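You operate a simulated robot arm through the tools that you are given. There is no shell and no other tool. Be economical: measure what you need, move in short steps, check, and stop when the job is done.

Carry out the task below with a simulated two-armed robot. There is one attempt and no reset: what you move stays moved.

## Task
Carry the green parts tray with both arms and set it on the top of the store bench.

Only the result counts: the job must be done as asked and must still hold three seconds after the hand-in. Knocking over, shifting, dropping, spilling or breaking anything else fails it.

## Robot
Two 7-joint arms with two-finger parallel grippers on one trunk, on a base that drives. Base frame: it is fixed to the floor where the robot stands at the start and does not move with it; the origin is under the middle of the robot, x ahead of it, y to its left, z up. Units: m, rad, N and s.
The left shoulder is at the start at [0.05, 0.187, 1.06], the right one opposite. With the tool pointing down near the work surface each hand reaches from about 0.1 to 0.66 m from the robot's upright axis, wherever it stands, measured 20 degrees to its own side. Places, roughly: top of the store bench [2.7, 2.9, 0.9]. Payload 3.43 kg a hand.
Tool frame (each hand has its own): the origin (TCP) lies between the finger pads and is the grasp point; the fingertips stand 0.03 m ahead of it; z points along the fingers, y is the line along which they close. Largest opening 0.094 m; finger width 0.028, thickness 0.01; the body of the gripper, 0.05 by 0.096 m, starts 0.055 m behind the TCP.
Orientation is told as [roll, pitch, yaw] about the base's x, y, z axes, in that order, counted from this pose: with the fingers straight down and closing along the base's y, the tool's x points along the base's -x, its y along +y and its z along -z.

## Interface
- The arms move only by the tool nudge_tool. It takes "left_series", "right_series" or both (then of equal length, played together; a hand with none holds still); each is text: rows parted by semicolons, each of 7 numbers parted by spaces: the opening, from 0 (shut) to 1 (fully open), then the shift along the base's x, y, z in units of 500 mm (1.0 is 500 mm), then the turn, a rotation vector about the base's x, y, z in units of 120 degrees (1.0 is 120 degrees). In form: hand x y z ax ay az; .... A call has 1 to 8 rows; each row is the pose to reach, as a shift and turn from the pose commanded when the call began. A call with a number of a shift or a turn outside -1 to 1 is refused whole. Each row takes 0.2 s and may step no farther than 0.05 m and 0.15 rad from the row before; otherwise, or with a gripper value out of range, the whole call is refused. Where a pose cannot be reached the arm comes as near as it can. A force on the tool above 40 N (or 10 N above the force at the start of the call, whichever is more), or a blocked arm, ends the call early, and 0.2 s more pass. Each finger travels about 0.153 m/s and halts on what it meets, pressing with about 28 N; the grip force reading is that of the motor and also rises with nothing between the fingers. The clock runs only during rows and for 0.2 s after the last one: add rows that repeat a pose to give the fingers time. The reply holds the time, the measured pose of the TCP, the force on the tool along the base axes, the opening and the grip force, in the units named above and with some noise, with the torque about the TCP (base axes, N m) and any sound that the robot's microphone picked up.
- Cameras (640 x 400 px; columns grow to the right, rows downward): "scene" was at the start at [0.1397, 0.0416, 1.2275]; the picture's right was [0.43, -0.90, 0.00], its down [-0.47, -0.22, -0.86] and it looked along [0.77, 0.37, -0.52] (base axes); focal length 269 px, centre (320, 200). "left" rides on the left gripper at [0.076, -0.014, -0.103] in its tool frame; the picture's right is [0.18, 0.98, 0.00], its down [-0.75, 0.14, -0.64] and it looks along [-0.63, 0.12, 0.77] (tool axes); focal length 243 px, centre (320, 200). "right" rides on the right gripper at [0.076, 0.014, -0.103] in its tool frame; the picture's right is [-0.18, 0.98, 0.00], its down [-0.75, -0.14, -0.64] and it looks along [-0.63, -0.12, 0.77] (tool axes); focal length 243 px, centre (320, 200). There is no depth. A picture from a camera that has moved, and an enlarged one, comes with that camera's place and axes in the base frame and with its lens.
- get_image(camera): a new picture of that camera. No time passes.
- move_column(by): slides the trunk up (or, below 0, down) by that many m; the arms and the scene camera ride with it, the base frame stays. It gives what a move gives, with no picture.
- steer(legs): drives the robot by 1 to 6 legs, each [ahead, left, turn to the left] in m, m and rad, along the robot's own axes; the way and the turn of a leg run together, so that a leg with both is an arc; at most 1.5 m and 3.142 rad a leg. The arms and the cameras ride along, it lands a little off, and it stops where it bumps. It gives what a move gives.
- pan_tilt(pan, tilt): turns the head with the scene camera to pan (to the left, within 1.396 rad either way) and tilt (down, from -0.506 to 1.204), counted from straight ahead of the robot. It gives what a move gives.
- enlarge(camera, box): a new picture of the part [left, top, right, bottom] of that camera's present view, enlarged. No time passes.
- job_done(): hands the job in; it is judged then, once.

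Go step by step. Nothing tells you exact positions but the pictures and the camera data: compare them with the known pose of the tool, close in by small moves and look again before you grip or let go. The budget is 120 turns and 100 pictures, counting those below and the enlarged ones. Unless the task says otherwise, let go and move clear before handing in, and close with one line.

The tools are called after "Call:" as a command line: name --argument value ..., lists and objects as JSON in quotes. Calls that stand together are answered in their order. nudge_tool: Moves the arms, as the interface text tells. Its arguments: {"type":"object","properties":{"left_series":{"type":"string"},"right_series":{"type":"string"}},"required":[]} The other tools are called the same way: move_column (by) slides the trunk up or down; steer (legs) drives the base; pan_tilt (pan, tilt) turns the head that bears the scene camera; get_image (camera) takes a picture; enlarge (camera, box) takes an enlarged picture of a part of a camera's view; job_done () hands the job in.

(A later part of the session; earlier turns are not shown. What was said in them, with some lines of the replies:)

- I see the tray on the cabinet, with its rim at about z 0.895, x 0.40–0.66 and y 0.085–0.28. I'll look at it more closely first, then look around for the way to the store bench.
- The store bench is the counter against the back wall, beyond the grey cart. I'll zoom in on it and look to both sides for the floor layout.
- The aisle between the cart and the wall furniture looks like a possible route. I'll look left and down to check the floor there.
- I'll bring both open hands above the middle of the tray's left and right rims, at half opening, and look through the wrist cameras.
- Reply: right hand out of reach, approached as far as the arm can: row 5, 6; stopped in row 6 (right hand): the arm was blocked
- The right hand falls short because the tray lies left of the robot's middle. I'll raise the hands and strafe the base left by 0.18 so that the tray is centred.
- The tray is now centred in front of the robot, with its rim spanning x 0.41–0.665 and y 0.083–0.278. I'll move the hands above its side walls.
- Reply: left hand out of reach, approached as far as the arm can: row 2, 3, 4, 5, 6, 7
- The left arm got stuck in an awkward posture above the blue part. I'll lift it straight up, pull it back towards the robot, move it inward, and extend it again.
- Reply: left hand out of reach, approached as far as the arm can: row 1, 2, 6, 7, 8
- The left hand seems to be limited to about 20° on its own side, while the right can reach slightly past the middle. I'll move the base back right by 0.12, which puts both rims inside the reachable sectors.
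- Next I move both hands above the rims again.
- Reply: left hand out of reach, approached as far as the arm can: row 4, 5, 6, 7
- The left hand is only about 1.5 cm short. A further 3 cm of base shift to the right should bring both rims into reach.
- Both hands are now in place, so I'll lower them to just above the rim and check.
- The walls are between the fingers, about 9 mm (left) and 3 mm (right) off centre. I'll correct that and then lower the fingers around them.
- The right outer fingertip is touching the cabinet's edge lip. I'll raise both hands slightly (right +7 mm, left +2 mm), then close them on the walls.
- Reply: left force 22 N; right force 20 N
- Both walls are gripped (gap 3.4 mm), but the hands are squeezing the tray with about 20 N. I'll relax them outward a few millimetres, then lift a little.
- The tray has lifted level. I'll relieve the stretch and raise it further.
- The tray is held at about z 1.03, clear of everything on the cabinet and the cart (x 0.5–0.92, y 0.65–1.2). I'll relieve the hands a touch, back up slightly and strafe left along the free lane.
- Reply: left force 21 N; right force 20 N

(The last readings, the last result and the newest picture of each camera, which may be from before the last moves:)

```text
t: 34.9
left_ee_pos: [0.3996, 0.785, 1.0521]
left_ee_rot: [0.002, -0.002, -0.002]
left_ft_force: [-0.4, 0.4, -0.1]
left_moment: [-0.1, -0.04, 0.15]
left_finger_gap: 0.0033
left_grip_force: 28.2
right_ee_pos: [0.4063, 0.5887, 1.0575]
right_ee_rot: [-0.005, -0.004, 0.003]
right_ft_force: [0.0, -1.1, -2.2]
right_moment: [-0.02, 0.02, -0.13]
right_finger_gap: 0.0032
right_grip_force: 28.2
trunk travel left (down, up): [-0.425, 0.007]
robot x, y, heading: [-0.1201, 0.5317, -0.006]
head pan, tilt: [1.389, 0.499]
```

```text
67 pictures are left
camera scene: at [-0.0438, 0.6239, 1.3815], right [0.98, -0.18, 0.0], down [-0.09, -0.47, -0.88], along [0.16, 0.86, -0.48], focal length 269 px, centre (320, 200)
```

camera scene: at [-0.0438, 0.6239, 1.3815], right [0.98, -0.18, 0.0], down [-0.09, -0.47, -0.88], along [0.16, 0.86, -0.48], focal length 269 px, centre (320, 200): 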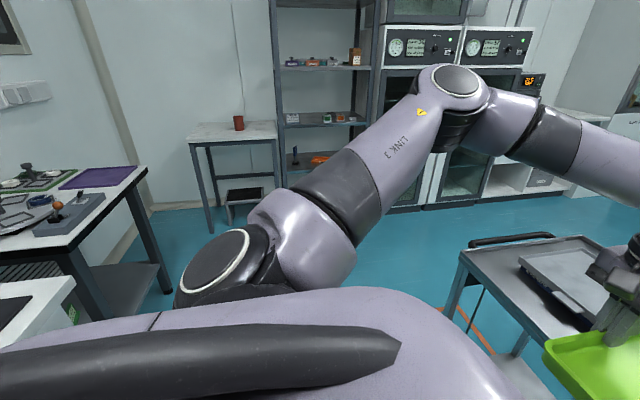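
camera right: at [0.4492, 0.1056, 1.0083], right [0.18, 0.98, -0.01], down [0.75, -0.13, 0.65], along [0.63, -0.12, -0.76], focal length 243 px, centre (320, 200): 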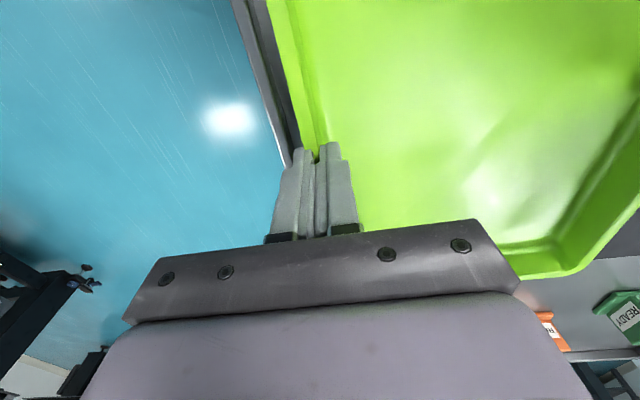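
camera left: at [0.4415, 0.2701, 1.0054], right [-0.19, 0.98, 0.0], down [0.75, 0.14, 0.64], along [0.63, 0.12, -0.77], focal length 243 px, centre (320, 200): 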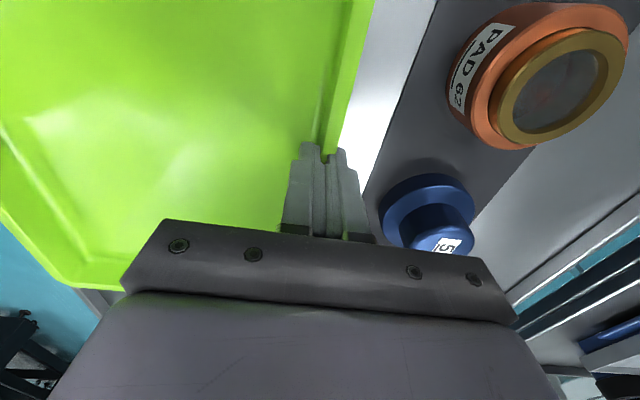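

The lane is clear up to the wall furniture at y≈2.75. I'll continue strafing left to y≈1.85.

Call:
steer --legs '[[0, 0.7, 0], [0, 0.62, 0]]'

Call:
pan_tilt --pan 0.3 --tilt 0.4

Call:
get_image --camera "scene"

```text
t: 47.0
left_ee_pos: [0.391, 2.1089, 1.0531]
left_ee_rot: [0.002, -0.003, 0.01]
left_ft_force: [-0.3, 3.1, 2.3]
left_moment: [-0.06, -0.01, 0.17]
left_finger_gap: 0.0032
left_grip_force: 27.7
right_ee_pos: [0.4014, 1.9145, 1.0585]
right_ee_rot: [-0.006, -0.003, 0.015]
right_ft_force: [0.3, -3.4, -0.8]
right_moment: [-0.07, 0.01, -0.1]
right_finger_gap: 0.0033
right_grip_force: 28.0
trunk travel left (down, up): [-0.425, 0.007]
robot x, y, heading: [-0.1269, 1.8501, 0.007]
head pan, tilt: [1.389, 0.499]
```

```text
t: 48.3
left_ee_pos: [0.3912, 2.1095, 1.0519]
left_ee_rot: [0.004, -0.003, 0.01]
left_ft_force: [0.0, 0.8, -0.2]
left_moment: [-0.13, -0.01, 0.15]
left_finger_gap: 0.0036
left_grip_force: 28.3
right_ee_pos: [0.4009, 1.9137, 1.0592]
right_ee_rot: [-0.005, -0.003, 0.016]
right_ft_force: [-0.7, -0.3, -1.2]
right_moment: [-0.01, 0.01, -0.12]
right_finger_gap: 0.0034
right_grip_force: 27.8
trunk travel left (down, up): [-0.425, 0.007]
robot x, y, heading: [-0.1223, 1.8561, 0.007]
head pan, tilt: [0.3, 0.4]
```

```text
66 pictures are left
camera scene: at [0.0223, 1.8825, 1.3906], right [0.31, -0.95, 0.0], down [-0.37, -0.12, -0.92], along [0.88, 0.28, -0.39], focal length 269 px, centre (320, 200)
```

scene: 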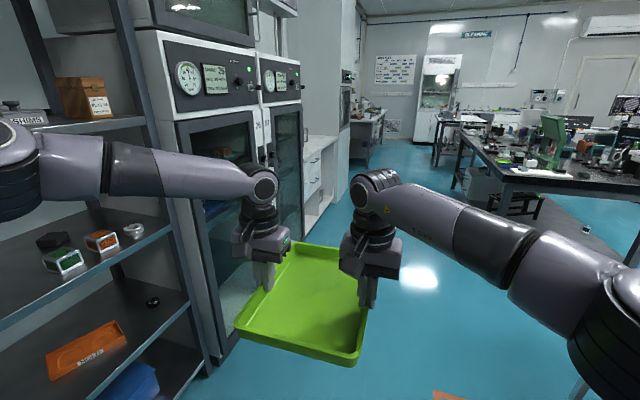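

The wall cabinets are fairly close on the left, so I'll move back right by 0.15 and drive ahead along the aisle.

Call:
steer --legs '[[0, -0.15, 0], [1.3, 0, -0.007]]'

Call:
pan_tilt --pan 0.6 --tilt 0.35

Call:
get_image --camera "scene"

```text
t: 56.4
left_ee_pos: [1.6954, 1.9746, 1.0518]
left_ee_rot: [0.002, -0.004, 0.013]
left_ft_force: [0.3, -0.1, -0.6]
left_moment: [-0.14, 0.0, 0.17]
left_finger_gap: 0.0034
left_grip_force: 27.9
right_ee_pos: [1.7048, 1.7788, 1.0588]
right_ee_rot: [-0.006, -0.003, 0.019]
right_ft_force: [-0.5, -0.9, -0.9]
right_moment: [0.0, 0.04, -0.11]
right_finger_gap: 0.0036
right_grip_force: 28.3
trunk travel left (down, up): [-0.425, 0.007]
robot x, y, heading: [1.1794, 1.718, 0.012]
head pan, tilt: [0.3, 0.4]
```

```text
t: 57.2
left_ee_pos: [1.6949, 1.9743, 1.0531]
left_ee_rot: [0.002, 0.0, 0.014]
left_ft_force: [0.0, 0.8, -0.5]
left_moment: [-0.11, 0.04, 0.14]
left_finger_gap: 0.0032
left_grip_force: 28.2
right_ee_pos: [1.7047, 1.7794, 1.0588]
right_ee_rot: [-0.006, -0.003, 0.02]
right_ft_force: [-0.5, 0.3, -0.9]
right_moment: [0.02, 0.01, -0.09]
right_finger_gap: 0.0036
right_grip_force: 27.9
trunk travel left (down, up): [-0.425, 0.007]
robot x, y, heading: [1.1804, 1.7141, 0.007]
head pan, tilt: [0.6, 0.351]
```

```text
65 pictures are left
camera scene: at [1.3149, 1.7716, 1.3952], right [0.57, -0.82, 0.0], down [-0.28, -0.2, -0.94], along [0.77, 0.54, -0.34], focal length 269 px, centre (320, 200)
```

scene: 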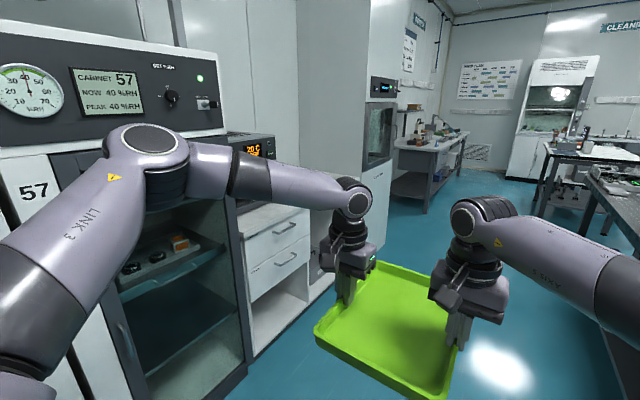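

The bench front edge is at about y 2.55. I'll drive on to x≈2.45 and turn left 90° in the clear aisle.

Call:
steer --legs '[[1.3, 0, 0]]'

Call:
pan_tilt --pan -0.5 --tilt 0.5

Call:
get_image --camera "scene"

Call:
pan_tilt --pan 1.2 --tilt 0.35

Call:
get_image --camera "scene"

```text
t: 63.7
left_ee_pos: [2.9931, 1.988, 1.0514]
left_ee_rot: [0.003, -0.002, 0.011]
left_ft_force: [0.5, 0.1, 0.2]
left_moment: [-0.14, 0.0, 0.15]
left_finger_gap: 0.0034
left_grip_force: 28.1
right_ee_pos: [3.002, 1.7919, 1.0576]
right_ee_rot: [-0.005, -0.004, 0.015]
right_ft_force: [0.1, -0.5, -1.2]
right_moment: [-0.04, -0.02, -0.08]
right_finger_gap: 0.0033
right_grip_force: 27.9
trunk travel left (down, up): [-0.425, 0.007]
robot x, y, heading: [2.4751, 1.7298, 0.01]
head pan, tilt: [0.6, 0.351]
```

```text
t: 65.0
left_ee_pos: [2.9917, 1.9885, 1.0525]
left_ee_rot: [0.002, -0.003, 0.011]
left_ft_force: [-0.5, 0.4, -0.6]
left_moment: [-0.11, -0.03, 0.14]
left_finger_gap: 0.0034
left_grip_force: 27.9
right_ee_pos: [3.0013, 1.7933, 1.059]
right_ee_rot: [-0.005, -0.003, 0.016]
right_ft_force: [0.3, 0.4, -0.9]
right_moment: [-0.01, 0.0, -0.11]
right_finger_gap: 0.0036
right_grip_force: 28.2
trunk travel left (down, up): [-0.425, 0.007]
robot x, y, heading: [2.4735, 1.7269, 0.012]
head pan, tilt: [-0.499, 0.499]
```

```text
64 pictures are left
camera scene: at [2.6154, 1.6901, 1.3815], right [-0.47, -0.88, 0.0], down [-0.42, 0.22, -0.88], along [0.78, -0.41, -0.48], focal length 269 px, centre (320, 200)
```

scene: 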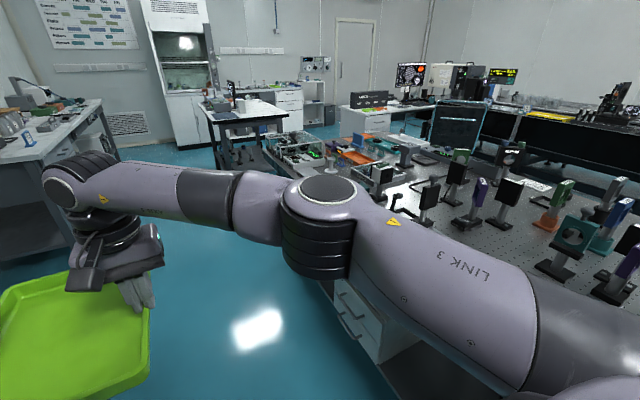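

```text
t: 66.8
left_ee_pos: [2.992, 1.9882, 1.0519]
left_ee_rot: [0.001, -0.003, 0.011]
left_ft_force: [0.7, -0.4, -0.1]
left_moment: [-0.14, 0.03, 0.12]
left_finger_gap: 0.0031
left_grip_force: 28.2
right_ee_pos: [3.0024, 1.792, 1.0568]
right_ee_rot: [-0.005, -0.004, 0.016]
right_ft_force: [0.1, -0.3, -0.6]
right_moment: [0.02, 0.0, -0.1]
right_finger_gap: 0.0034
right_grip_force: 28.1
trunk travel left (down, up): [-0.425, 0.007]
robot x, y, heading: [2.4745, 1.7264, 0.006]
head pan, tilt: [1.201, 0.351]
```

```text
63 pictures are left
camera scene: at [2.5678, 1.8199, 1.3952], right [0.94, -0.35, 0.0], down [-0.12, -0.32, -0.94], along [0.33, 0.88, -0.34], focal length 269 px, centre (320, 200)
```

scene: 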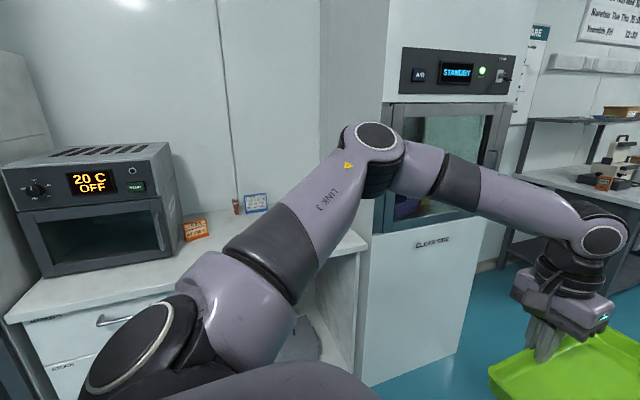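

The free bench area is about x 2.5–3.0, y 2.6–3.1, with an oven on the left and a tall cabinet on the right. I need to know where the right elbow sticks out before going in between them.

Call:
pan_tilt --pan -0.95 --tilt 0.6

Call:
get_image --camera "scene"

Call:
pan_tilt --pan 0.0 --tilt 0.5

Call:
get_image --camera "scene"

Call:
get_image --camera "left"

```text
t: 68.8
left_ee_pos: [2.9928, 1.9883, 1.0529]
left_ee_rot: [0.002, -0.003, 0.011]
left_ft_force: [0.5, 0.5, 0.6]
left_moment: [-0.11, 0.04, 0.15]
left_finger_gap: 0.0033
left_grip_force: 28.3
right_ee_pos: [3.0028, 1.7936, 1.0581]
right_ee_rot: [-0.005, -0.004, 0.017]
right_ft_force: [-1.1, 0.0, -0.9]
right_moment: [0.01, 0.02, -0.08]
right_finger_gap: 0.0034
right_grip_force: 28.0
trunk travel left (down, up): [-0.425, 0.007]
robot x, y, heading: [2.4778, 1.7295, 0.012]
head pan, tilt: [-0.949, 0.6]
```

```text
62 pictures are left
camera scene: at [2.5872, 1.6614, 1.3724], right [-0.81, -0.59, 0.0], down [-0.33, 0.46, -0.83], along [0.49, -0.67, -0.56], focal length 269 px, centre (320, 200)
```

scene: 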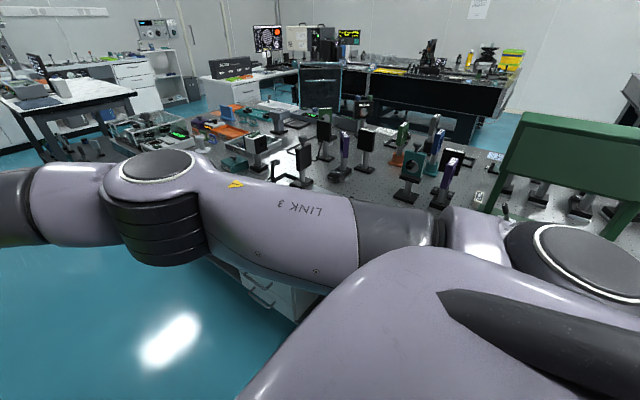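

```text
t: 70.0
left_ee_pos: [2.9916, 1.9886, 1.052]
left_ee_rot: [0.0, -0.001, 0.01]
left_ft_force: [0.8, -0.2, 0.4]
left_moment: [-0.11, 0.04, 0.12]
left_finger_gap: 0.0032
left_grip_force: 28.1
right_ee_pos: [3.0013, 1.7933, 1.0573]
right_ee_rot: [-0.005, -0.004, 0.015]
right_ft_force: [-0.2, 0.0, -1.9]
right_moment: [-0.02, -0.04, -0.08]
right_finger_gap: 0.0033
right_grip_force: 28.1
trunk travel left (down, up): [-0.425, 0.007]
robot x, y, heading: [2.4773, 1.7289, 0.006]
head pan, tilt: [0.0, 0.499]
```

```text
61 pictures are left
camera scene: at [2.626, 1.7336, 1.3815], right [0.01, -1.0, 0.0], down [-0.48, 0.0, -0.88], along [0.88, 0.01, -0.48], focal length 269 px, centre (320, 200)
```

scene: 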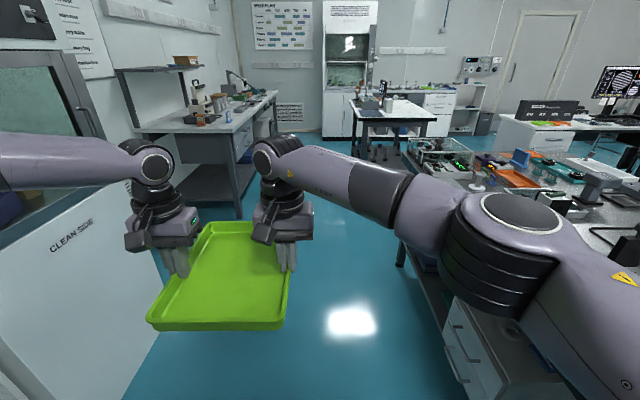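

```text
60 pictures are left
camera left: at [2.9153, 1.9728, 1.1551], right [-0.2, 0.98, 0.0], down [0.75, 0.15, 0.64], along [0.63, 0.13, -0.77], focal length 243 px, centre (320, 200)
```

left: 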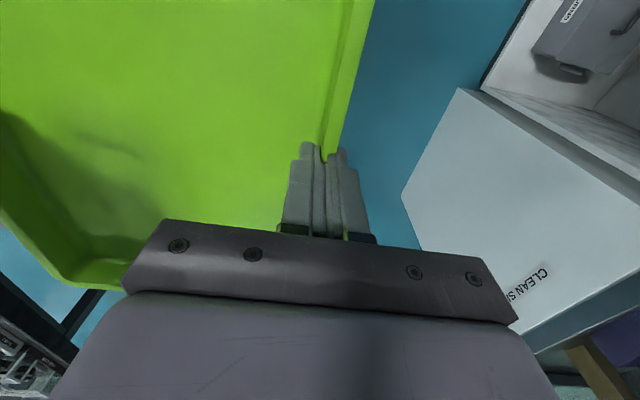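

The right elbow sits only about 0.15 m right and 0.33 m ahead of the robot axis at z≈1.25, so a straight-on approach at about x 2.8 fits. I'll move left 0.1 away from the optics table, then turn left 90° and look.

Call:
steer --legs '[[0, 0.1, 0], [0, 0, 1.56]]'

Call:
get_image --camera "scene"

```text
t: 75.4
left_ee_pos: [2.2216, 2.3476, 1.0524]
left_ee_rot: [0.002, -0.002, 1.572]
left_ft_force: [-0.2, -0.2, 0.1]
left_moment: [0.09, -0.12, 0.15]
left_finger_gap: 0.0033
left_grip_force: 28.1
right_ee_pos: [2.4165, 2.3541, 1.0586]
right_ee_rot: [-0.005, -0.004, 1.578]
right_ft_force: [0.5, 0.2, -0.8]
right_moment: [-0.03, -0.02, -0.12]
right_finger_gap: 0.0032
right_grip_force: 28.2
trunk travel left (down, up): [-0.425, 0.007]
robot x, y, heading: [2.4776, 1.8291, 1.574]
head pan, tilt: [0.0, 0.499]
```

```text
59 pictures are left
camera scene: at [2.475, 1.981, 1.3815], right [1.0, 0.0, 0.0], down [0.0, -0.48, -0.88], along [0.0, 0.88, -0.48], focal length 269 px, centre (320, 200)
```

scene: 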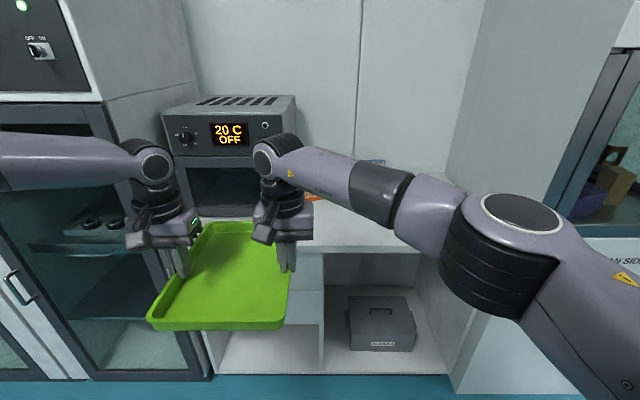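

I'm now facing the bench. I'll strafe right 0.33 so the tray lines up with the free spot, and look down.

Call:
steer --legs '[[0, -0.33, 0]]'

Call:
get_image --camera "scene"

Call:
pan_tilt --pan 0.0 --tilt 1.0

Call:
get_image --camera "scene"

```text
t: 78.8
left_ee_pos: [2.5497, 2.3462, 1.0515]
left_ee_rot: [0.001, -0.002, 1.577]
left_ft_force: [-0.1, 0.2, 0.1]
left_moment: [-0.01, -0.11, 0.11]
left_finger_gap: 0.0033
left_grip_force: 28.4
right_ee_pos: [2.7457, 2.3551, 1.0583]
right_ee_rot: [-0.004, -0.003, 1.583]
right_ft_force: [0.2, 0.8, -1.4]
right_moment: [-0.02, 0.03, -0.12]
right_finger_gap: 0.0031
right_grip_force: 28.4
trunk travel left (down, up): [-0.425, 0.007]
robot x, y, heading: [2.8055, 1.833, 1.575]
head pan, tilt: [0.0, 0.499]
```

```text
58 pictures are left
camera scene: at [2.8058, 1.9822, 1.3815], right [1.0, 0.01, 0.0], down [0.0, -0.48, -0.88], along [-0.01, 0.88, -0.48], focal length 269 px, centre (320, 200)
```

scene: 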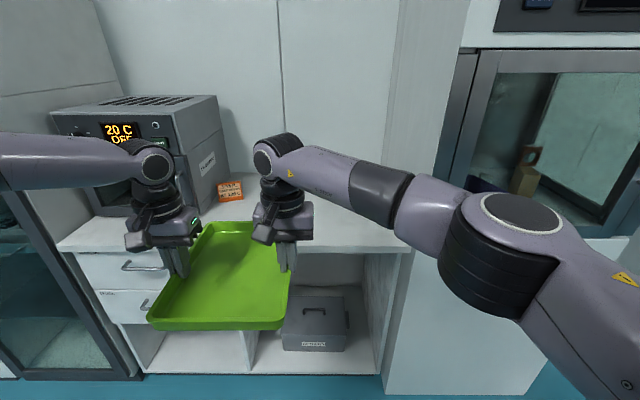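

```text
t: 79.8
left_ee_pos: [2.5495, 2.3475, 1.0524]
left_ee_rot: [0.001, -0.003, 1.579]
left_ft_force: [-0.9, 0.0, -1.0]
left_moment: [-0.06, -0.1, 0.14]
left_finger_gap: 0.0033
left_grip_force: 28.2
right_ee_pos: [2.7447, 2.3548, 1.0577]
right_ee_rot: [-0.004, -0.003, 1.584]
right_ft_force: [0.4, -1.0, -1.2]
right_moment: [0.03, 0.03, -0.13]
right_finger_gap: 0.0033
right_grip_force: 28.0
trunk travel left (down, up): [-0.425, 0.007]
robot x, y, heading: [2.8091, 1.8302, 1.577]
head pan, tilt: [0.0, 1.0]
```

```text
57 pictures are left
camera scene: at [2.8057, 1.961, 1.3405], right [1.0, 0.01, 0.0], down [0.0, -0.84, -0.54], along [0.0, 0.54, -0.84], focal length 269 px, centre (320, 200)
```

scene: 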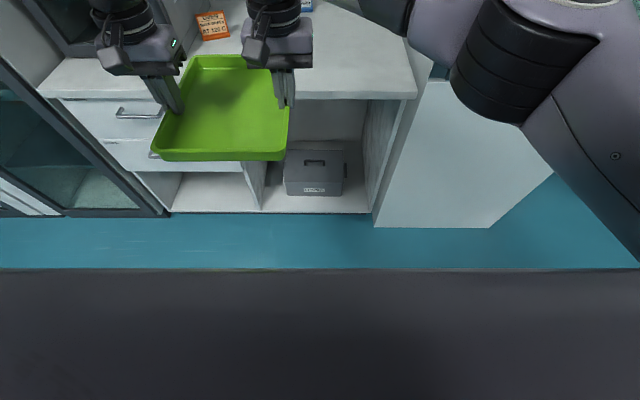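

The line-up looks good. I'll measure how far the robot's own front sticks out, so I don't bump the bench.

Call:
pan_tilt --pan 0.0 --tilt 0.7

Call:
get_image --camera "scene"

Call:
pan_tilt --pan 0.0 --tilt 1.2

Call:
get_image --camera "scene"

```text
t: 80.6
left_ee_pos: [2.5506, 2.3462, 1.0511]
left_ee_rot: [0.003, -0.002, 1.578]
left_ft_force: [0.3, 0.4, -0.3]
left_moment: [0.0, -0.13, 0.18]
left_finger_gap: 0.0033
left_grip_force: 27.8
right_ee_pos: [2.7465, 2.355, 1.0574]
right_ee_rot: [-0.005, -0.004, 1.583]
right_ft_force: [0.5, 0.3, -2.1]
right_moment: [0.0, 0.01, -0.11]
right_finger_gap: 0.0035
right_grip_force: 28.2
trunk travel left (down, up): [-0.425, 0.007]
robot x, y, heading: [2.8047, 1.8297, 1.573]
head pan, tilt: [0.0, 0.7]
```

```text
56 pictures are left
camera scene: at [2.8057, 1.9762, 1.3637], right [1.0, 0.01, 0.0], down [0.0, -0.64, -0.76], along [0.0, 0.76, -0.64], focal length 269 px, centre (320, 200)
```

scene: 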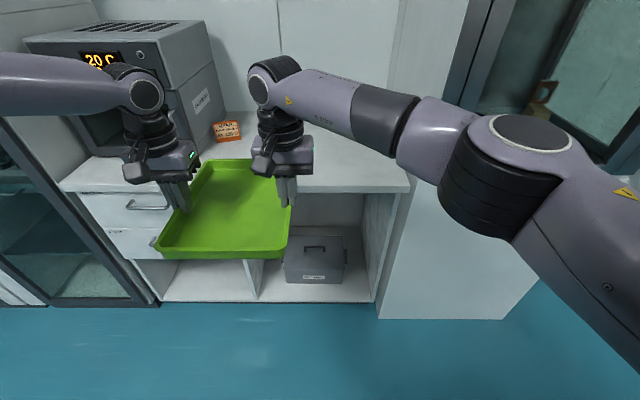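

```text
t: 81.5
left_ee_pos: [2.5493, 2.3467, 1.0519]
left_ee_rot: [0.001, -0.001, 1.577]
left_ft_force: [0.6, 0.1, 0.4]
left_moment: [0.0, -0.12, 0.11]
left_finger_gap: 0.0033
left_grip_force: 28.2
right_ee_pos: [2.7449, 2.3541, 1.0588]
right_ee_rot: [-0.004, -0.003, 1.583]
right_ft_force: [0.3, -0.4, -1.0]
right_moment: [0.01, 0.02, -0.16]
right_finger_gap: 0.0035
right_grip_force: 27.9
trunk travel left (down, up): [-0.425, 0.007]
robot x, y, heading: [2.8067, 1.8275, 1.574]
head pan, tilt: [0.0, 1.201]
```

```text
55 pictures are left
camera scene: at [2.8058, 1.9472, 1.3279], right [1.0, 0.01, 0.0], down [0.01, -0.93, -0.36], along [0.0, 0.36, -0.93], focal length 269 px, centre (320, 200)
```

scene: 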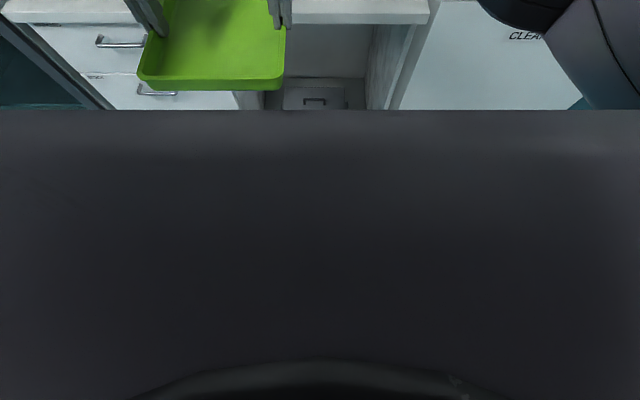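

The dark shape is only the trunk top near the camera. The base front must be under 0.40 m ahead, so 0.38 forward stays short of the bench body. I'll drive in two steps.

Call:
steer --legs '[[0.25, 0, 0], [0.12, 0, 0]]'

Call:
pan_tilt --pan 0.1 --tilt 0.75

Call:
get_image --camera "scene"

Call:
get_image --camera "left"

Call:
get_image --camera "right"

```text
t: 84.2
left_ee_pos: [2.5494, 2.7203, 1.0512]
left_ee_rot: [0.002, -0.001, 1.573]
left_ft_force: [0.6, -0.1, -0.6]
left_moment: [-0.04, -0.1, 0.14]
left_finger_gap: 0.0034
left_grip_force: 27.7
right_ee_pos: [2.7457, 2.7283, 1.0581]
right_ee_rot: [-0.004, -0.003, 1.58]
right_ft_force: [0.3, 0.8, -1.7]
right_moment: [-0.01, 0.04, -0.09]
right_finger_gap: 0.0033
right_grip_force: 27.8
trunk travel left (down, up): [-0.425, 0.007]
robot x, y, heading: [2.8089, 2.1995, 1.572]
head pan, tilt: [0.0, 1.201]
```

```text
t: 85.1
left_ee_pos: [2.5496, 2.7197, 1.0526]
left_ee_rot: [0.002, -0.001, 1.577]
left_ft_force: [1.0, 0.4, -0.8]
left_moment: [-0.01, -0.11, 0.11]
left_finger_gap: 0.0033
left_grip_force: 28.0
right_ee_pos: [2.7442, 2.728, 1.059]
right_ee_rot: [-0.005, -0.003, 1.581]
right_ft_force: [0.4, 0.4, -1.8]
right_moment: [0.0, 0.01, -0.12]
right_finger_gap: 0.0033
right_grip_force: 28.3
trunk travel left (down, up): [-0.425, 0.007]
robot x, y, heading: [2.8073, 2.2026, 1.575]
head pan, tilt: [0.099, 0.75]
```

```text
54 pictures are left
camera scene: at [2.7959, 2.3458, 1.3595], right [0.99, 0.1, 0.0], down [0.07, -0.68, -0.73], along [-0.07, 0.73, -0.68], focal length 269 px, centre (320, 200)
```

scene: 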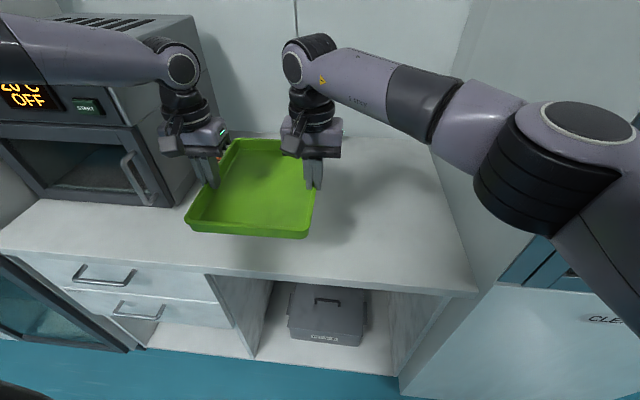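

```text
53 pictures are left
camera left: at [2.5632, 2.6427, 1.1551], right [-0.98, -0.19, 0.0], down [-0.14, 0.75, 0.64], along [-0.12, 0.63, -0.77], focal length 243 px, centre (320, 200)
```

left: 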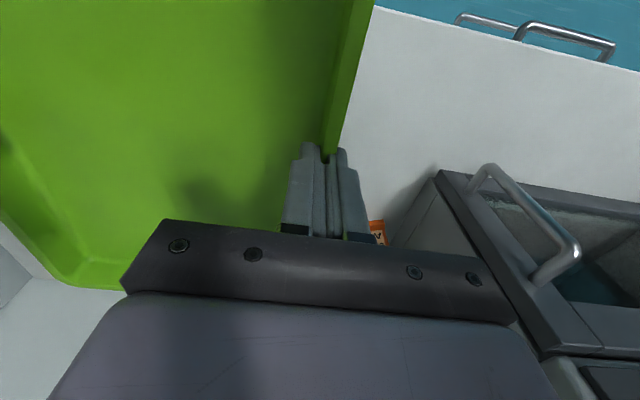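

```text
52 pictures are left
camera right: at [2.7302, 2.6522, 1.1584], right [-0.98, 0.17, 0.0], down [0.13, 0.75, 0.65], along [0.12, 0.64, -0.76], focal length 243 px, centre (320, 200)
```

right: 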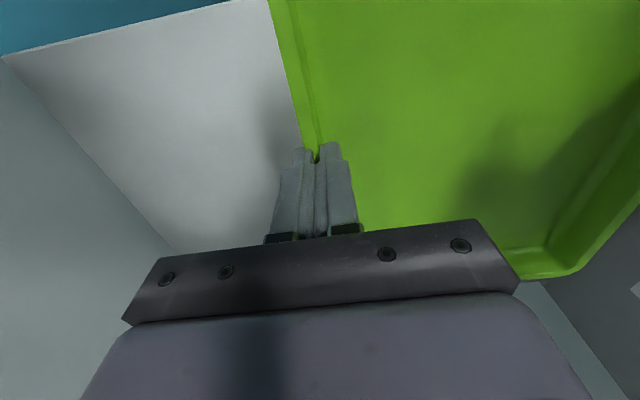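

The wrist cameras place the bench front edge at y≈2.64, so the tray (now y 2.61–2.87) must go about 7 cm farther in. I'll drive 4 cm ahead and extend the arms 3 cm together.

Call:
steer --legs '[[0.04, 0, 0]]'

Call:
nudge_tool --left_series "0 0 0.015 0 0 0 0; 0 0 0.03 0 0 0 0; 0 0 0.045 0 0 0 0; 0 0 0.06 0 0 0 0; 0 0 0.06 0 0 0 0" --right_series "0 0 0.015 0 0 0 0; 0 0 0.03 0 0 0 0; 0 0 0.045 0 0 0 0; 0 0 0.06 0 0 0 0; 0 0 0.06 0 0 0 0"

```text
t: 86.0
left_ee_pos: [2.5487, 2.76, 1.0507]
left_ee_rot: [0.003, 0.002, 1.574]
left_ft_force: [-0.8, 0.6, -0.2]
left_moment: [-0.04, -0.11, 0.11]
left_finger_gap: 0.0033
left_grip_force: 28.0
right_ee_pos: [2.7445, 2.7688, 1.0576]
right_ee_rot: [-0.006, -0.005, 1.579]
right_ft_force: [-0.8, -0.5, -1.3]
right_moment: [-0.04, 0.01, -0.11]
right_finger_gap: 0.0033
right_grip_force: 28.4
trunk travel left (down, up): [-0.425, 0.007]
robot x, y, heading: [2.8053, 2.2388, 1.58]
head pan, tilt: [0.099, 0.75]
```

```text
t: 86.8
left_ee_pos: [2.5599, 2.7773, 1.0562]
left_ee_rot: [-0.025, -0.016, 1.566]
left_ft_force: [7.0, 8.8, -2.7]
left_moment: [-0.19, 0.31, 0.8]
left_finger_gap: 0.0047
left_grip_force: 28.0
left hand out of reach, approached as far as the arm can: row 3, 4
right_ee_pos: [2.7557, 2.7947, 1.0582]
right_ee_rot: [0.029, 0.009, 1.56]
right_ft_force: [-7.5, -8.6, 1.1]
right_moment: [0.15, 0.12, 0.81]
right_finger_gap: 0.0046
right_grip_force: 27.4
right hand out of reach, approached as far as the arm can: row 4
trunk travel left (down, up): [-0.425, 0.007]
robot x, y, heading: [2.8077, 2.2433, 1.574]
head pan, tilt: [0.099, 0.75]
stopped in row 4 (left hand): the force on the tool passed its limit at 51 N (the readings are from after the stop); the commanded pose is now the measured one
```

The arms are at their reach limit and the grips twisted slightly. I'll return both hands to their previous poses and get the remaining distance from the base instead.

Call:
nudge_tool --left_series "0 -0.011 -0.017 -0.005 -0.0043 0.0067 0.0019; 0 -0.022 -0.034 -0.011 -0.0086 0.0134 0.0038; 0 -0.022 -0.034 -0.011 -0.0086 0.0134 0.0038" --right_series "0 -0.011 -0.026 0 0.0033 -0.0083 0.0045; 0 -0.022 -0.052 0 0.0067 -0.0167 0.009; 0 -0.022 -0.052 0 0.0067 -0.0167 0.009"

Call:
get_image --camera "scene"

Call:
get_image --camera "left"

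Call:
get_image --camera "right"

```text
t: 87.6
left_ee_pos: [2.5477, 2.7591, 1.0502]
left_ee_rot: [0.002, 0.007, 1.571]
left_ft_force: [3.6, 1.8, 1.3]
left_moment: [0.32, -0.41, 0.41]
left_finger_gap: 0.0036
left_grip_force: 27.9
right_ee_pos: [2.7441, 2.7683, 1.0586]
right_ee_rot: [-0.01, -0.01, 1.58]
right_ft_force: [-3.0, -0.8, -2.7]
right_moment: [-0.32, -0.01, 0.01]
right_finger_gap: 0.0034
right_grip_force: 27.9
trunk travel left (down, up): [-0.425, 0.007]
robot x, y, heading: [2.8054, 2.2439, 1.573]
head pan, tilt: [0.099, 0.75]
```

```text
51 pictures are left
camera scene: at [2.7958, 2.386, 1.3595], right [0.99, 0.1, 0.0], down [0.07, -0.68, -0.73], along [-0.08, 0.73, -0.68], focal length 269 px, centre (320, 200)
```

scene: 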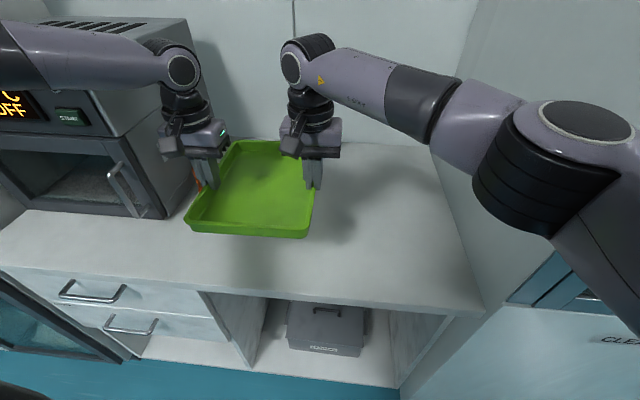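

```text
50 pictures are left
camera left: at [2.5621, 2.6833, 1.1539], right [-0.98, -0.18, 0.0], down [-0.14, 0.76, 0.64], along [-0.12, 0.63, -0.77], focal length 243 px, centre (320, 200)
```

left: 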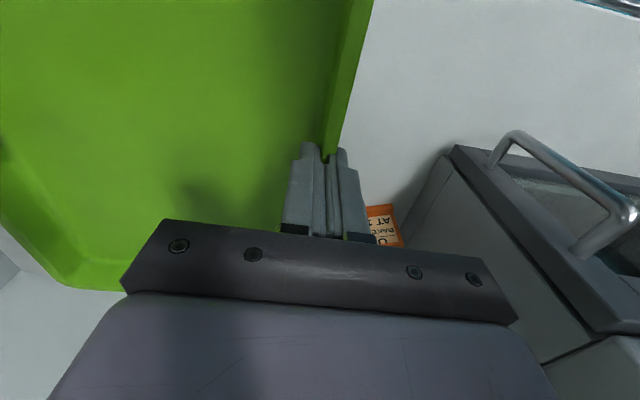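

```text
49 pictures are left
camera right: at [2.7286, 2.6921, 1.1582], right [-0.98, 0.18, -0.01], down [0.13, 0.75, 0.65], along [0.12, 0.64, -0.76], focal length 243 px, centre (320, 200)
```

right: 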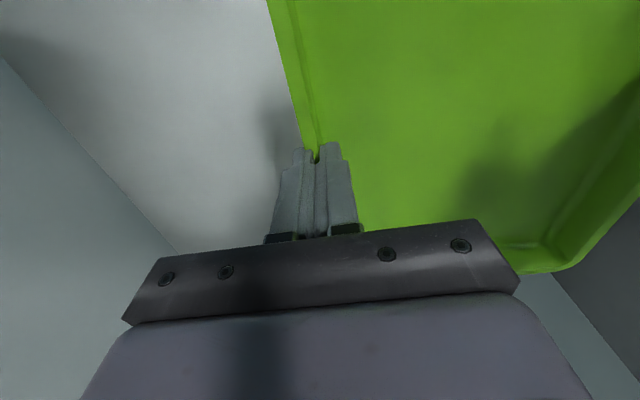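

The grip is restored and the tray's near rim is right above the bench edge (y≈2.64). I'll drive another 4 cm ahead.

Call:
steer --legs '[[0.04, 0, 0]]'

Call:
get_image --camera "scene"

```text
t: 88.5
left_ee_pos: [2.5466, 2.8002, 1.05]
left_ee_rot: [0.003, 0.008, 1.572]
left_ft_force: [6.4, 1.8, 1.2]
left_moment: [-0.3, -0.48, 0.41]
left_finger_gap: 0.0032
left_grip_force: 27.9
right_ee_pos: [2.7433, 2.8095, 1.0588]
right_ee_rot: [-0.01, -0.007, 1.582]
right_ft_force: [-7.7, -1.8, -2.2]
right_moment: [0.25, 0.06, -0.07]
right_finger_gap: 0.0035
right_grip_force: 28.0
trunk travel left (down, up): [-0.425, 0.007]
robot x, y, heading: [2.8039, 2.2835, 1.572]
head pan, tilt: [0.099, 0.75]
```

```text
48 pictures are left
camera scene: at [2.7954, 2.4267, 1.3594], right [0.99, 0.1, 0.0], down [0.07, -0.68, -0.73], along [-0.08, 0.73, -0.68], focal length 269 px, centre (320, 200)
```

scene: 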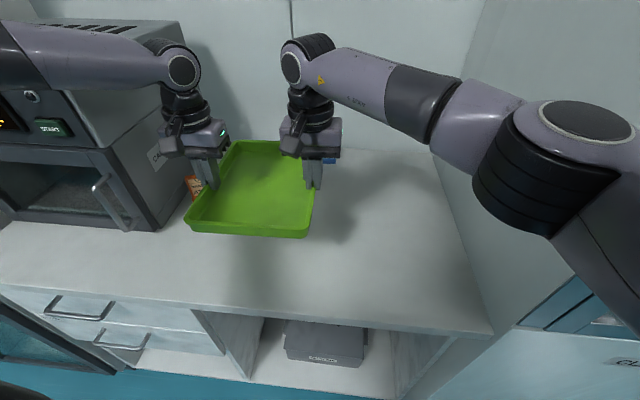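

The tray is now fully above the bench top. I'll lower the trunk in steps while checking the picture and forces.

Call:
move_column --by -0.08

Call:
get_image --camera "scene"

Call:
get_image --camera "left"

```text
t: 89.6
left_ee_pos: [2.5472, 2.7978, 0.9702]
left_ee_rot: [0.004, 0.006, 1.573]
left_ft_force: [0.2, 1.0, 0.7]
left_moment: [0.02, -0.3, 0.35]
left_finger_gap: 0.0034
left_grip_force: 27.9
right_ee_pos: [2.7436, 2.8068, 0.9787]
right_ee_rot: [-0.009, -0.009, 1.582]
right_ft_force: [-0.6, -0.5, -2.9]
right_moment: [-0.02, -0.08, -0.18]
right_finger_gap: 0.0037
right_grip_force: 28.2
trunk travel left (down, up): [-0.345, 0.087]
robot x, y, heading: [2.8048, 2.2775, 1.577]
head pan, tilt: [0.099, 0.75]
```

```text
47 pictures are left
camera scene: at [2.7955, 2.4252, 1.2796], right [0.99, 0.1, 0.0], down [0.07, -0.68, -0.73], along [-0.08, 0.73, -0.68], focal length 269 px, centre (320, 200)
```

scene: 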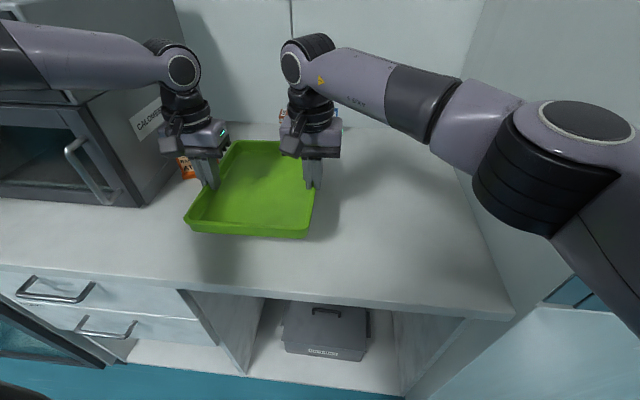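

```text
46 pictures are left
camera left: at [2.5616, 2.7227, 1.0739], right [-0.98, -0.19, 0.0], down [-0.14, 0.76, 0.64], along [-0.12, 0.63, -0.77], focal length 243 px, centre (320, 200)
```

left: 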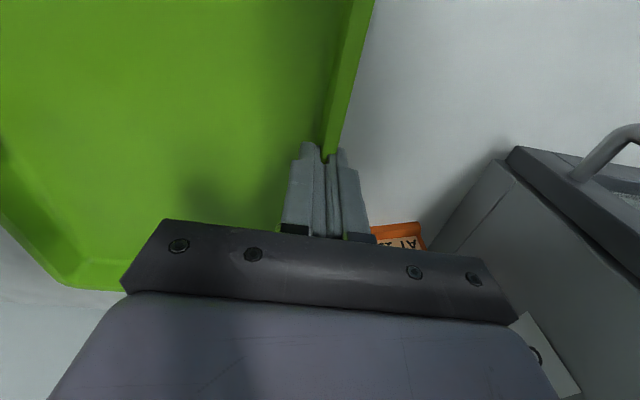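

Call:
move_column --by -0.02

Call:
move_column --by -0.01

Call:
get_image --camera "scene"

Call:
get_image --camera "right"

```text
t: 90.3
left_ee_pos: [2.548, 2.7989, 0.9511]
left_ee_rot: [0.004, 0.006, 1.572]
left_ft_force: [-0.2, 1.6, 1.6]
left_moment: [0.17, -0.34, 0.36]
left_finger_gap: 0.0037
left_grip_force: 27.3
right_ee_pos: [2.7436, 2.8073, 0.9585]
right_ee_rot: [-0.009, -0.009, 1.581]
right_ft_force: [0.2, -1.2, -1.8]
right_moment: [-0.16, -0.07, -0.13]
right_finger_gap: 0.003
right_grip_force: 28.2
trunk travel left (down, up): [-0.325, 0.107]
robot x, y, heading: [2.8029, 2.28, 1.578]
head pan, tilt: [0.099, 0.75]
```

```text
t: 90.9
left_ee_pos: [2.5474, 2.7981, 0.9397]
left_ee_rot: [0.003, 0.006, 1.572]
left_ft_force: [0.3, 1.6, 1.1]
left_moment: [0.18, -0.35, 0.4]
left_finger_gap: 0.0034
left_grip_force: 28.0
right_ee_pos: [2.7426, 2.8078, 0.9477]
right_ee_rot: [-0.009, -0.008, 1.581]
right_ft_force: [0.3, -1.6, -3.1]
right_moment: [-0.16, -0.09, -0.12]
right_finger_gap: 0.0035
right_grip_force: 28.4
trunk travel left (down, up): [-0.315, 0.117]
robot x, y, heading: [2.8039, 2.2809, 1.575]
head pan, tilt: [0.099, 0.75]
```

```text
45 pictures are left
camera scene: at [2.7955, 2.4252, 1.2495], right [0.99, 0.1, 0.0], down [0.07, -0.68, -0.73], along [-0.08, 0.73, -0.68], focal length 269 px, centre (320, 200)
```

scene: 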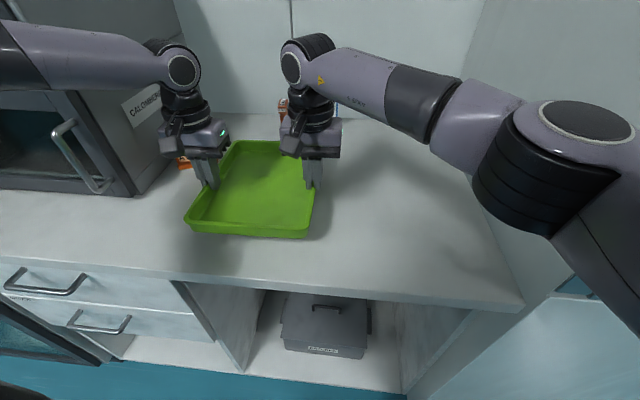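

```text
44 pictures are left
camera right: at [2.7282, 2.7314, 1.0484], right [-0.98, 0.17, -0.01], down [0.13, 0.75, 0.65], along [0.12, 0.64, -0.76], focal length 243 px, centre (320, 200)
```

right: 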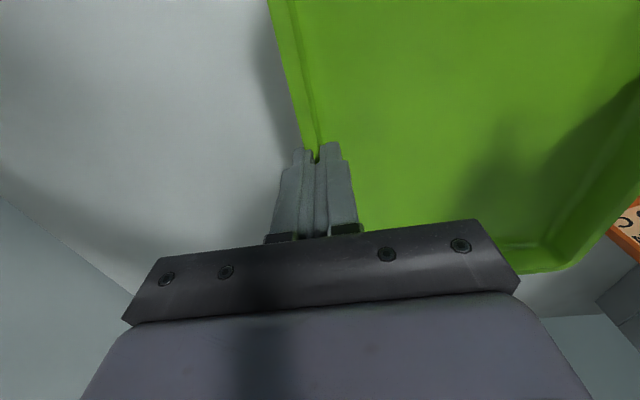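

Still no contact, so I'll continue in 1 cm steps.

Call:
move_column --by -0.01

Call:
move_column --by -0.007

Call:
move_column --by -0.007

```text
t: 91.5
left_ee_pos: [2.5476, 2.7981, 0.9295]
left_ee_rot: [0.002, 0.006, 1.573]
left_ft_force: [0.4, 1.5, 1.3]
left_moment: [0.07, -0.28, 0.39]
left_finger_gap: 0.0034
left_grip_force: 27.6
right_ee_pos: [2.7439, 2.8075, 0.9378]
right_ee_rot: [-0.009, -0.011, 1.581]
right_ft_force: [-0.4, -2.4, -2.8]
right_moment: [-0.09, -0.08, -0.13]
right_finger_gap: 0.0034
right_grip_force: 28.0
trunk travel left (down, up): [-0.305, 0.127]
robot x, y, heading: [2.804, 2.2819, 1.574]
head pan, tilt: [0.099, 0.75]
```

```text
t: 92.0
left_ee_pos: [2.5469, 2.7993, 0.9229]
left_ee_rot: [0.003, 0.004, 1.573]
left_ft_force: [0.1, 1.9, 1.6]
left_moment: [0.02, -0.37, 0.37]
left_finger_gap: 0.0034
left_grip_force: 28.1
right_ee_pos: [2.7432, 2.8079, 0.9319]
right_ee_rot: [-0.009, -0.009, 1.58]
right_ft_force: [0.3, -1.3, -3.0]
right_moment: [-0.02, -0.09, -0.11]
right_finger_gap: 0.0035
right_grip_force: 28.3
trunk travel left (down, up): [-0.298, 0.134]
robot x, y, heading: [2.8055, 2.2829, 1.571]
head pan, tilt: [0.099, 0.75]
```

```text
t: 92.6
left_ee_pos: [2.5482, 2.7975, 0.9164]
left_ee_rot: [0.005, 0.004, 1.573]
left_ft_force: [0.2, 1.3, 1.3]
left_moment: [-0.03, -0.36, 0.38]
left_finger_gap: 0.0033
left_grip_force: 28.0
right_ee_pos: [2.7432, 2.8083, 0.9247]
right_ee_rot: [-0.009, -0.011, 1.58]
right_ft_force: [-0.5, -1.5, -2.9]
right_moment: [-0.02, -0.07, -0.11]
right_finger_gap: 0.0033
right_grip_force: 27.9
trunk travel left (down, up): [-0.291, 0.141]
robot x, y, heading: [2.8069, 2.2843, 1.576]
head pan, tilt: [0.099, 0.75]
```

Call:
enlarge --camera "scene" --box '[160, 130, 360, 260]'

Call:
move_column --by -0.006

Call:
move_column --by -0.005

```text
3.08 times, centred on (260, 195) of scene
camera zoom: at [2.7955, 2.4253, 1.2255], right [0.99, 0.1, 0.0], down [0.07, -0.68, -0.73], along [-0.08, 0.73, -0.68], focal length 828 px, centre (505, 215)
```

zoom: 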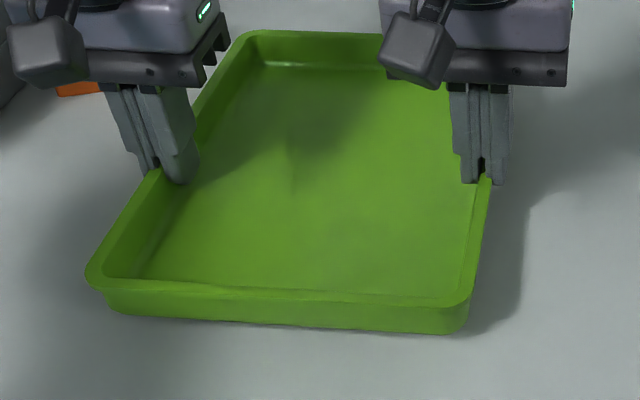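

```text
t: 93.1
left_ee_pos: [2.547, 2.7986, 0.9098]
left_ee_rot: [0.004, 0.005, 1.574]
left_ft_force: [-0.6, 1.1, 1.4]
left_moment: [0.0, -0.37, 0.34]
left_finger_gap: 0.0035
left_grip_force: 28.4
right_ee_pos: [2.7442, 2.8073, 0.9191]
right_ee_rot: [-0.009, -0.009, 1.581]
right_ft_force: [0.0, -1.1, -2.3]
right_moment: [0.02, -0.07, -0.09]
right_finger_gap: 0.0034
right_grip_force: 28.1
trunk travel left (down, up): [-0.285, 0.147]
robot x, y, heading: [2.8042, 2.2816, 1.573]
head pan, tilt: [0.099, 0.75]
```

```text
t: 93.7
left_ee_pos: [2.5468, 2.7986, 0.9048]
left_ee_rot: [0.003, 0.005, 1.575]
left_ft_force: [-1.7, 1.8, 4.2]
left_moment: [0.08, -0.33, 0.4]
left_finger_gap: 0.0036
left_grip_force: 27.8
right_ee_pos: [2.7447, 2.8077, 0.9145]
right_ee_rot: [-0.008, -0.01, 1.582]
right_ft_force: [-0.2, -0.8, -3.1]
right_moment: [0.33, -0.07, -0.11]
right_finger_gap: 0.0035
right_grip_force: 27.9
trunk travel left (down, up): [-0.28, 0.152]
robot x, y, heading: [2.8061, 2.2856, 1.568]
head pan, tilt: [0.099, 0.75]
```

The left side has just touched down (+3 N) while the right still hangs about 3 mm up. I'll lower the right hand in small steps.

Call:
nudge_tool --left_series "0 0 0 -0.001 0 0 0; 0 0 0 -0.002 0 0 0; 0 0 0 -0.002 0 0 0" --right_series "0 0 0 -0.003 0 0 0; 0 0 0 -0.007 0 0 0; 0 0 0 -0.007 0 0 0"

Call:
enlarge --camera "scene" --box '[160, 130, 360, 260]'

```text
t: 94.5
left_ee_pos: [2.5473, 2.7982, 0.906]
left_ee_rot: [0.004, 0.003, 1.57]
left_ft_force: [0.7, 2.4, 7.6]
left_moment: [0.57, -0.12, 0.36]
left_finger_gap: 0.0034
left_grip_force: 28.5
right_ee_pos: [2.742, 2.8079, 0.911]
right_ee_rot: [-0.009, -0.009, 1.581]
right_ft_force: [1.1, -2.2, -1.5]
right_moment: [0.74, 0.1, -0.12]
right_finger_gap: 0.0034
right_grip_force: 28.3
trunk travel left (down, up): [-0.28, 0.152]
robot x, y, heading: [2.8055, 2.28, 1.58]
head pan, tilt: [0.099, 0.75]
```

```text
3.08 times, centred on (260, 195) of scene
camera zoom: at [2.7959, 2.4245, 1.2147], right [0.99, 0.1, 0.0], down [0.07, -0.68, -0.73], along [-0.08, 0.73, -0.68], focal length 828 px, centre (505, 215)
```

zoom: 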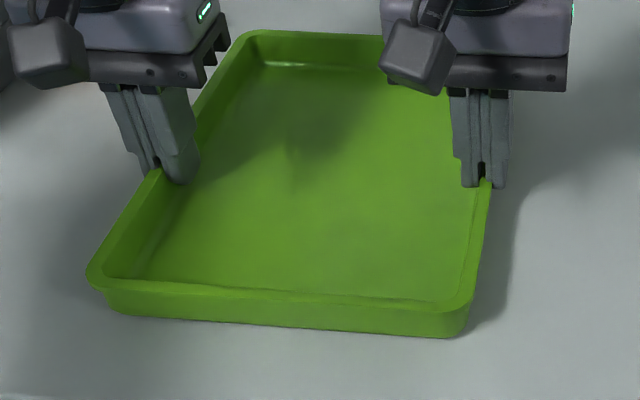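

Call:
nudge_tool --right_series "0 0 0 -0.003 0 0 0; 0 0 0 -0.006 0 0 0; 0 0 0 -0.006 0 0 0"

```text
t: 95.3
left_ee_pos: [2.5477, 2.7976, 0.9047]
left_ee_rot: [0.004, 0.006, 1.569]
left_ft_force: [2.4, 5.0, -1.7]
left_moment: [1.0, 0.0, 0.35]
left_finger_gap: 0.0036
left_grip_force: 28.3
right_ee_pos: [2.7434, 2.8064, 0.9081]
right_ee_rot: [-0.008, -0.013, 1.582]
right_ft_force: [2.3, -4.2, 11.9]
right_moment: [0.62, 0.05, -0.04]
right_finger_gap: 0.0035
right_grip_force: 28.4
trunk travel left (down, up): [-0.28, 0.152]
robot x, y, heading: [2.8085, 2.2793, 1.575]
head pan, tilt: [0.099, 0.75]
```

Both sides are in contact now. I'll release gently to a small opening and check.

Call:
nudge_tool --left_series "0.1 0 0 -0.002 0 0 0; 0.2 0 0 -0.002 0 0 0; 0.35 0 0 -0.002 0 0 0; 0.35 0 0 -0.002 0 0 0" --right_series "0.1 0 0 0 0 0 0; 0.2 0 0 0 0 0 0; 0.35 0 0 0 0 0 0; 0.35 0 0 0 0 0 0"

Call:
get_image --camera "scene"

Call:
get_image --camera "left"

Call:
get_image --camera "right"

```text
t: 96.3
left_ee_pos: [2.5469, 2.7964, 0.9035]
left_ee_rot: [0.005, 0.005, 1.573]
left_ft_force: [-0.4, -0.1, -0.4]
left_moment: [-0.01, 0.0, 0.02]
left_finger_gap: 0.0331
left_grip_force: 0.2
right_ee_pos: [2.7419, 2.8083, 0.9077]
right_ee_rot: [-0.01, -0.008, 1.581]
right_ft_force: [0.6, -1.1, -0.1]
right_moment: [-0.01, 0.01, 0.0]
right_finger_gap: 0.033
right_grip_force: 0.0
trunk travel left (down, up): [-0.28, 0.152]
robot x, y, heading: [2.8024, 2.2822, 1.574]
head pan, tilt: [0.099, 0.75]
```

```text
41 pictures are left
camera scene: at [2.7955, 2.4253, 1.2146], right [0.99, 0.1, 0.0], down [0.07, -0.68, -0.73], along [-0.08, 0.73, -0.68], focal length 269 px, centre (320, 200)
```

scene: 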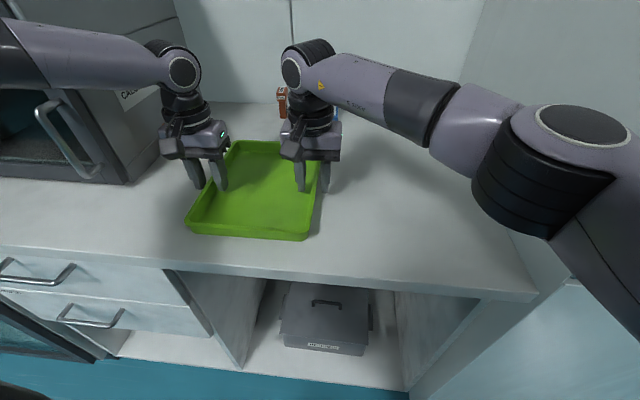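

```text
40 pictures are left
camera left: at [2.5614, 2.7227, 1.0067], right [-0.98, -0.18, 0.0], down [-0.14, 0.76, 0.64], along [-0.12, 0.63, -0.77], focal length 243 px, centre (320, 200)
```

left: 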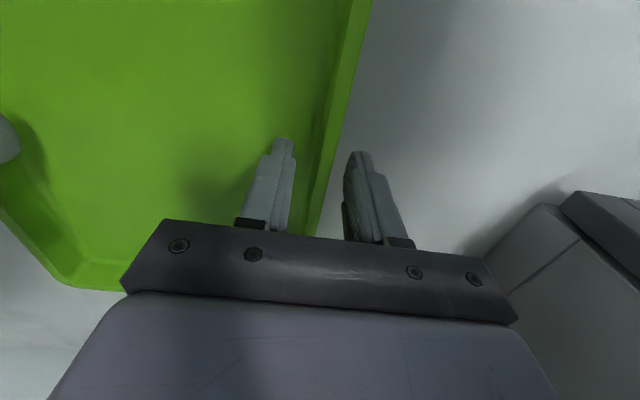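

```text
39 pictures are left
camera right: at [2.7281, 2.7317, 1.0068], right [-0.98, 0.17, -0.01], down [0.13, 0.75, 0.65], along [0.12, 0.64, -0.76], focal length 243 px, centre (320, 200)
```

right: 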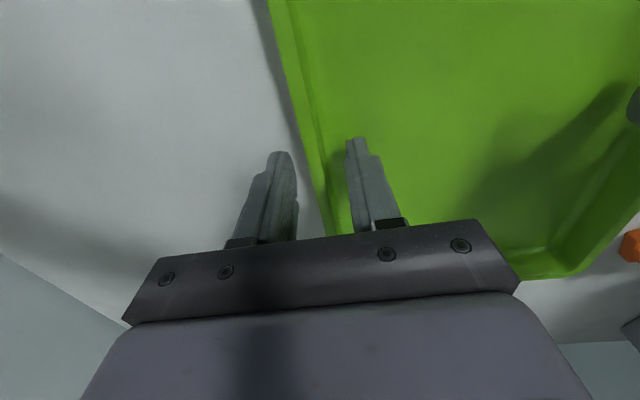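

The tray rests on the bench and both hands are free of it. I'll raise the trunk to move the hands clear, then back away.

Call:
move_column --by 0.14

Call:
steer --legs '[[-0.35, 0, 0]]'

Call:
get_image --camera "scene"

```text
t: 97.9
left_ee_pos: [2.548, 2.7986, 1.0427]
left_ee_rot: [0.003, 0.005, 1.572]
left_ft_force: [-0.3, -0.4, -0.1]
left_moment: [-0.04, 0.01, -0.03]
left_finger_gap: 0.0327
left_grip_force: 0.1
right_ee_pos: [2.7435, 2.8077, 1.0472]
right_ee_rot: [-0.011, -0.008, 1.581]
right_ft_force: [0.5, 0.4, -0.2]
right_moment: [0.01, -0.01, -0.01]
right_finger_gap: 0.0329
right_grip_force: 0.0
trunk travel left (down, up): [-0.42, 0.012]
robot x, y, heading: [2.8037, 2.2818, 1.576]
head pan, tilt: [0.099, 0.75]
```

```text
t: 100.2
left_ee_pos: [2.548, 2.4502, 1.044]
left_ee_rot: [0.004, 0.006, 1.573]
left_ft_force: [0.5, 0.0, -0.1]
left_moment: [0.04, -0.04, 0.03]
left_finger_gap: 0.0329
left_grip_force: 0.0
right_ee_pos: [2.744, 2.4605, 1.0471]
right_ee_rot: [-0.008, -0.011, 1.581]
right_ft_force: [-0.2, 0.0, 0.4]
right_moment: [0.02, 0.01, 0.01]
right_finger_gap: 0.033
right_grip_force: 0.1
trunk travel left (down, up): [-0.42, 0.012]
robot x, y, heading: [2.8062, 1.9309, 1.572]
head pan, tilt: [0.099, 0.75]
```

```text
38 pictures are left
camera scene: at [2.797, 2.0769, 1.3546], right [0.99, 0.1, 0.0], down [0.07, -0.68, -0.73], along [-0.08, 0.73, -0.68], focal length 269 px, centre (320, 200)
```

scene: 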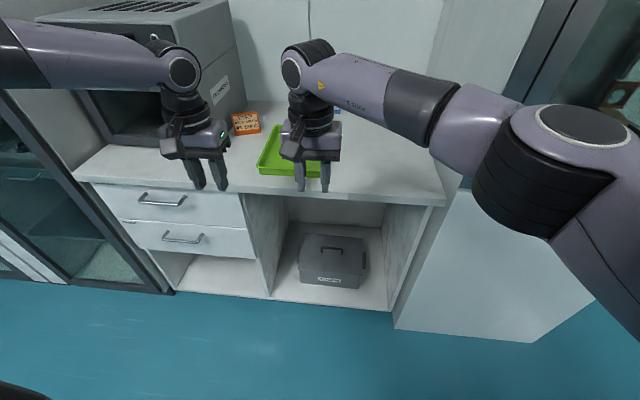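

The tray stands fully on the bench top, the hands are clear and nothing else has moved. I'll hand in now.

Call:
job_done

```text
The job is handed in.
```

The green parts tray is on the store bench top, carried there with both arms and released. The hands are clear, nothing else looked disturbed, and the job is handed in.
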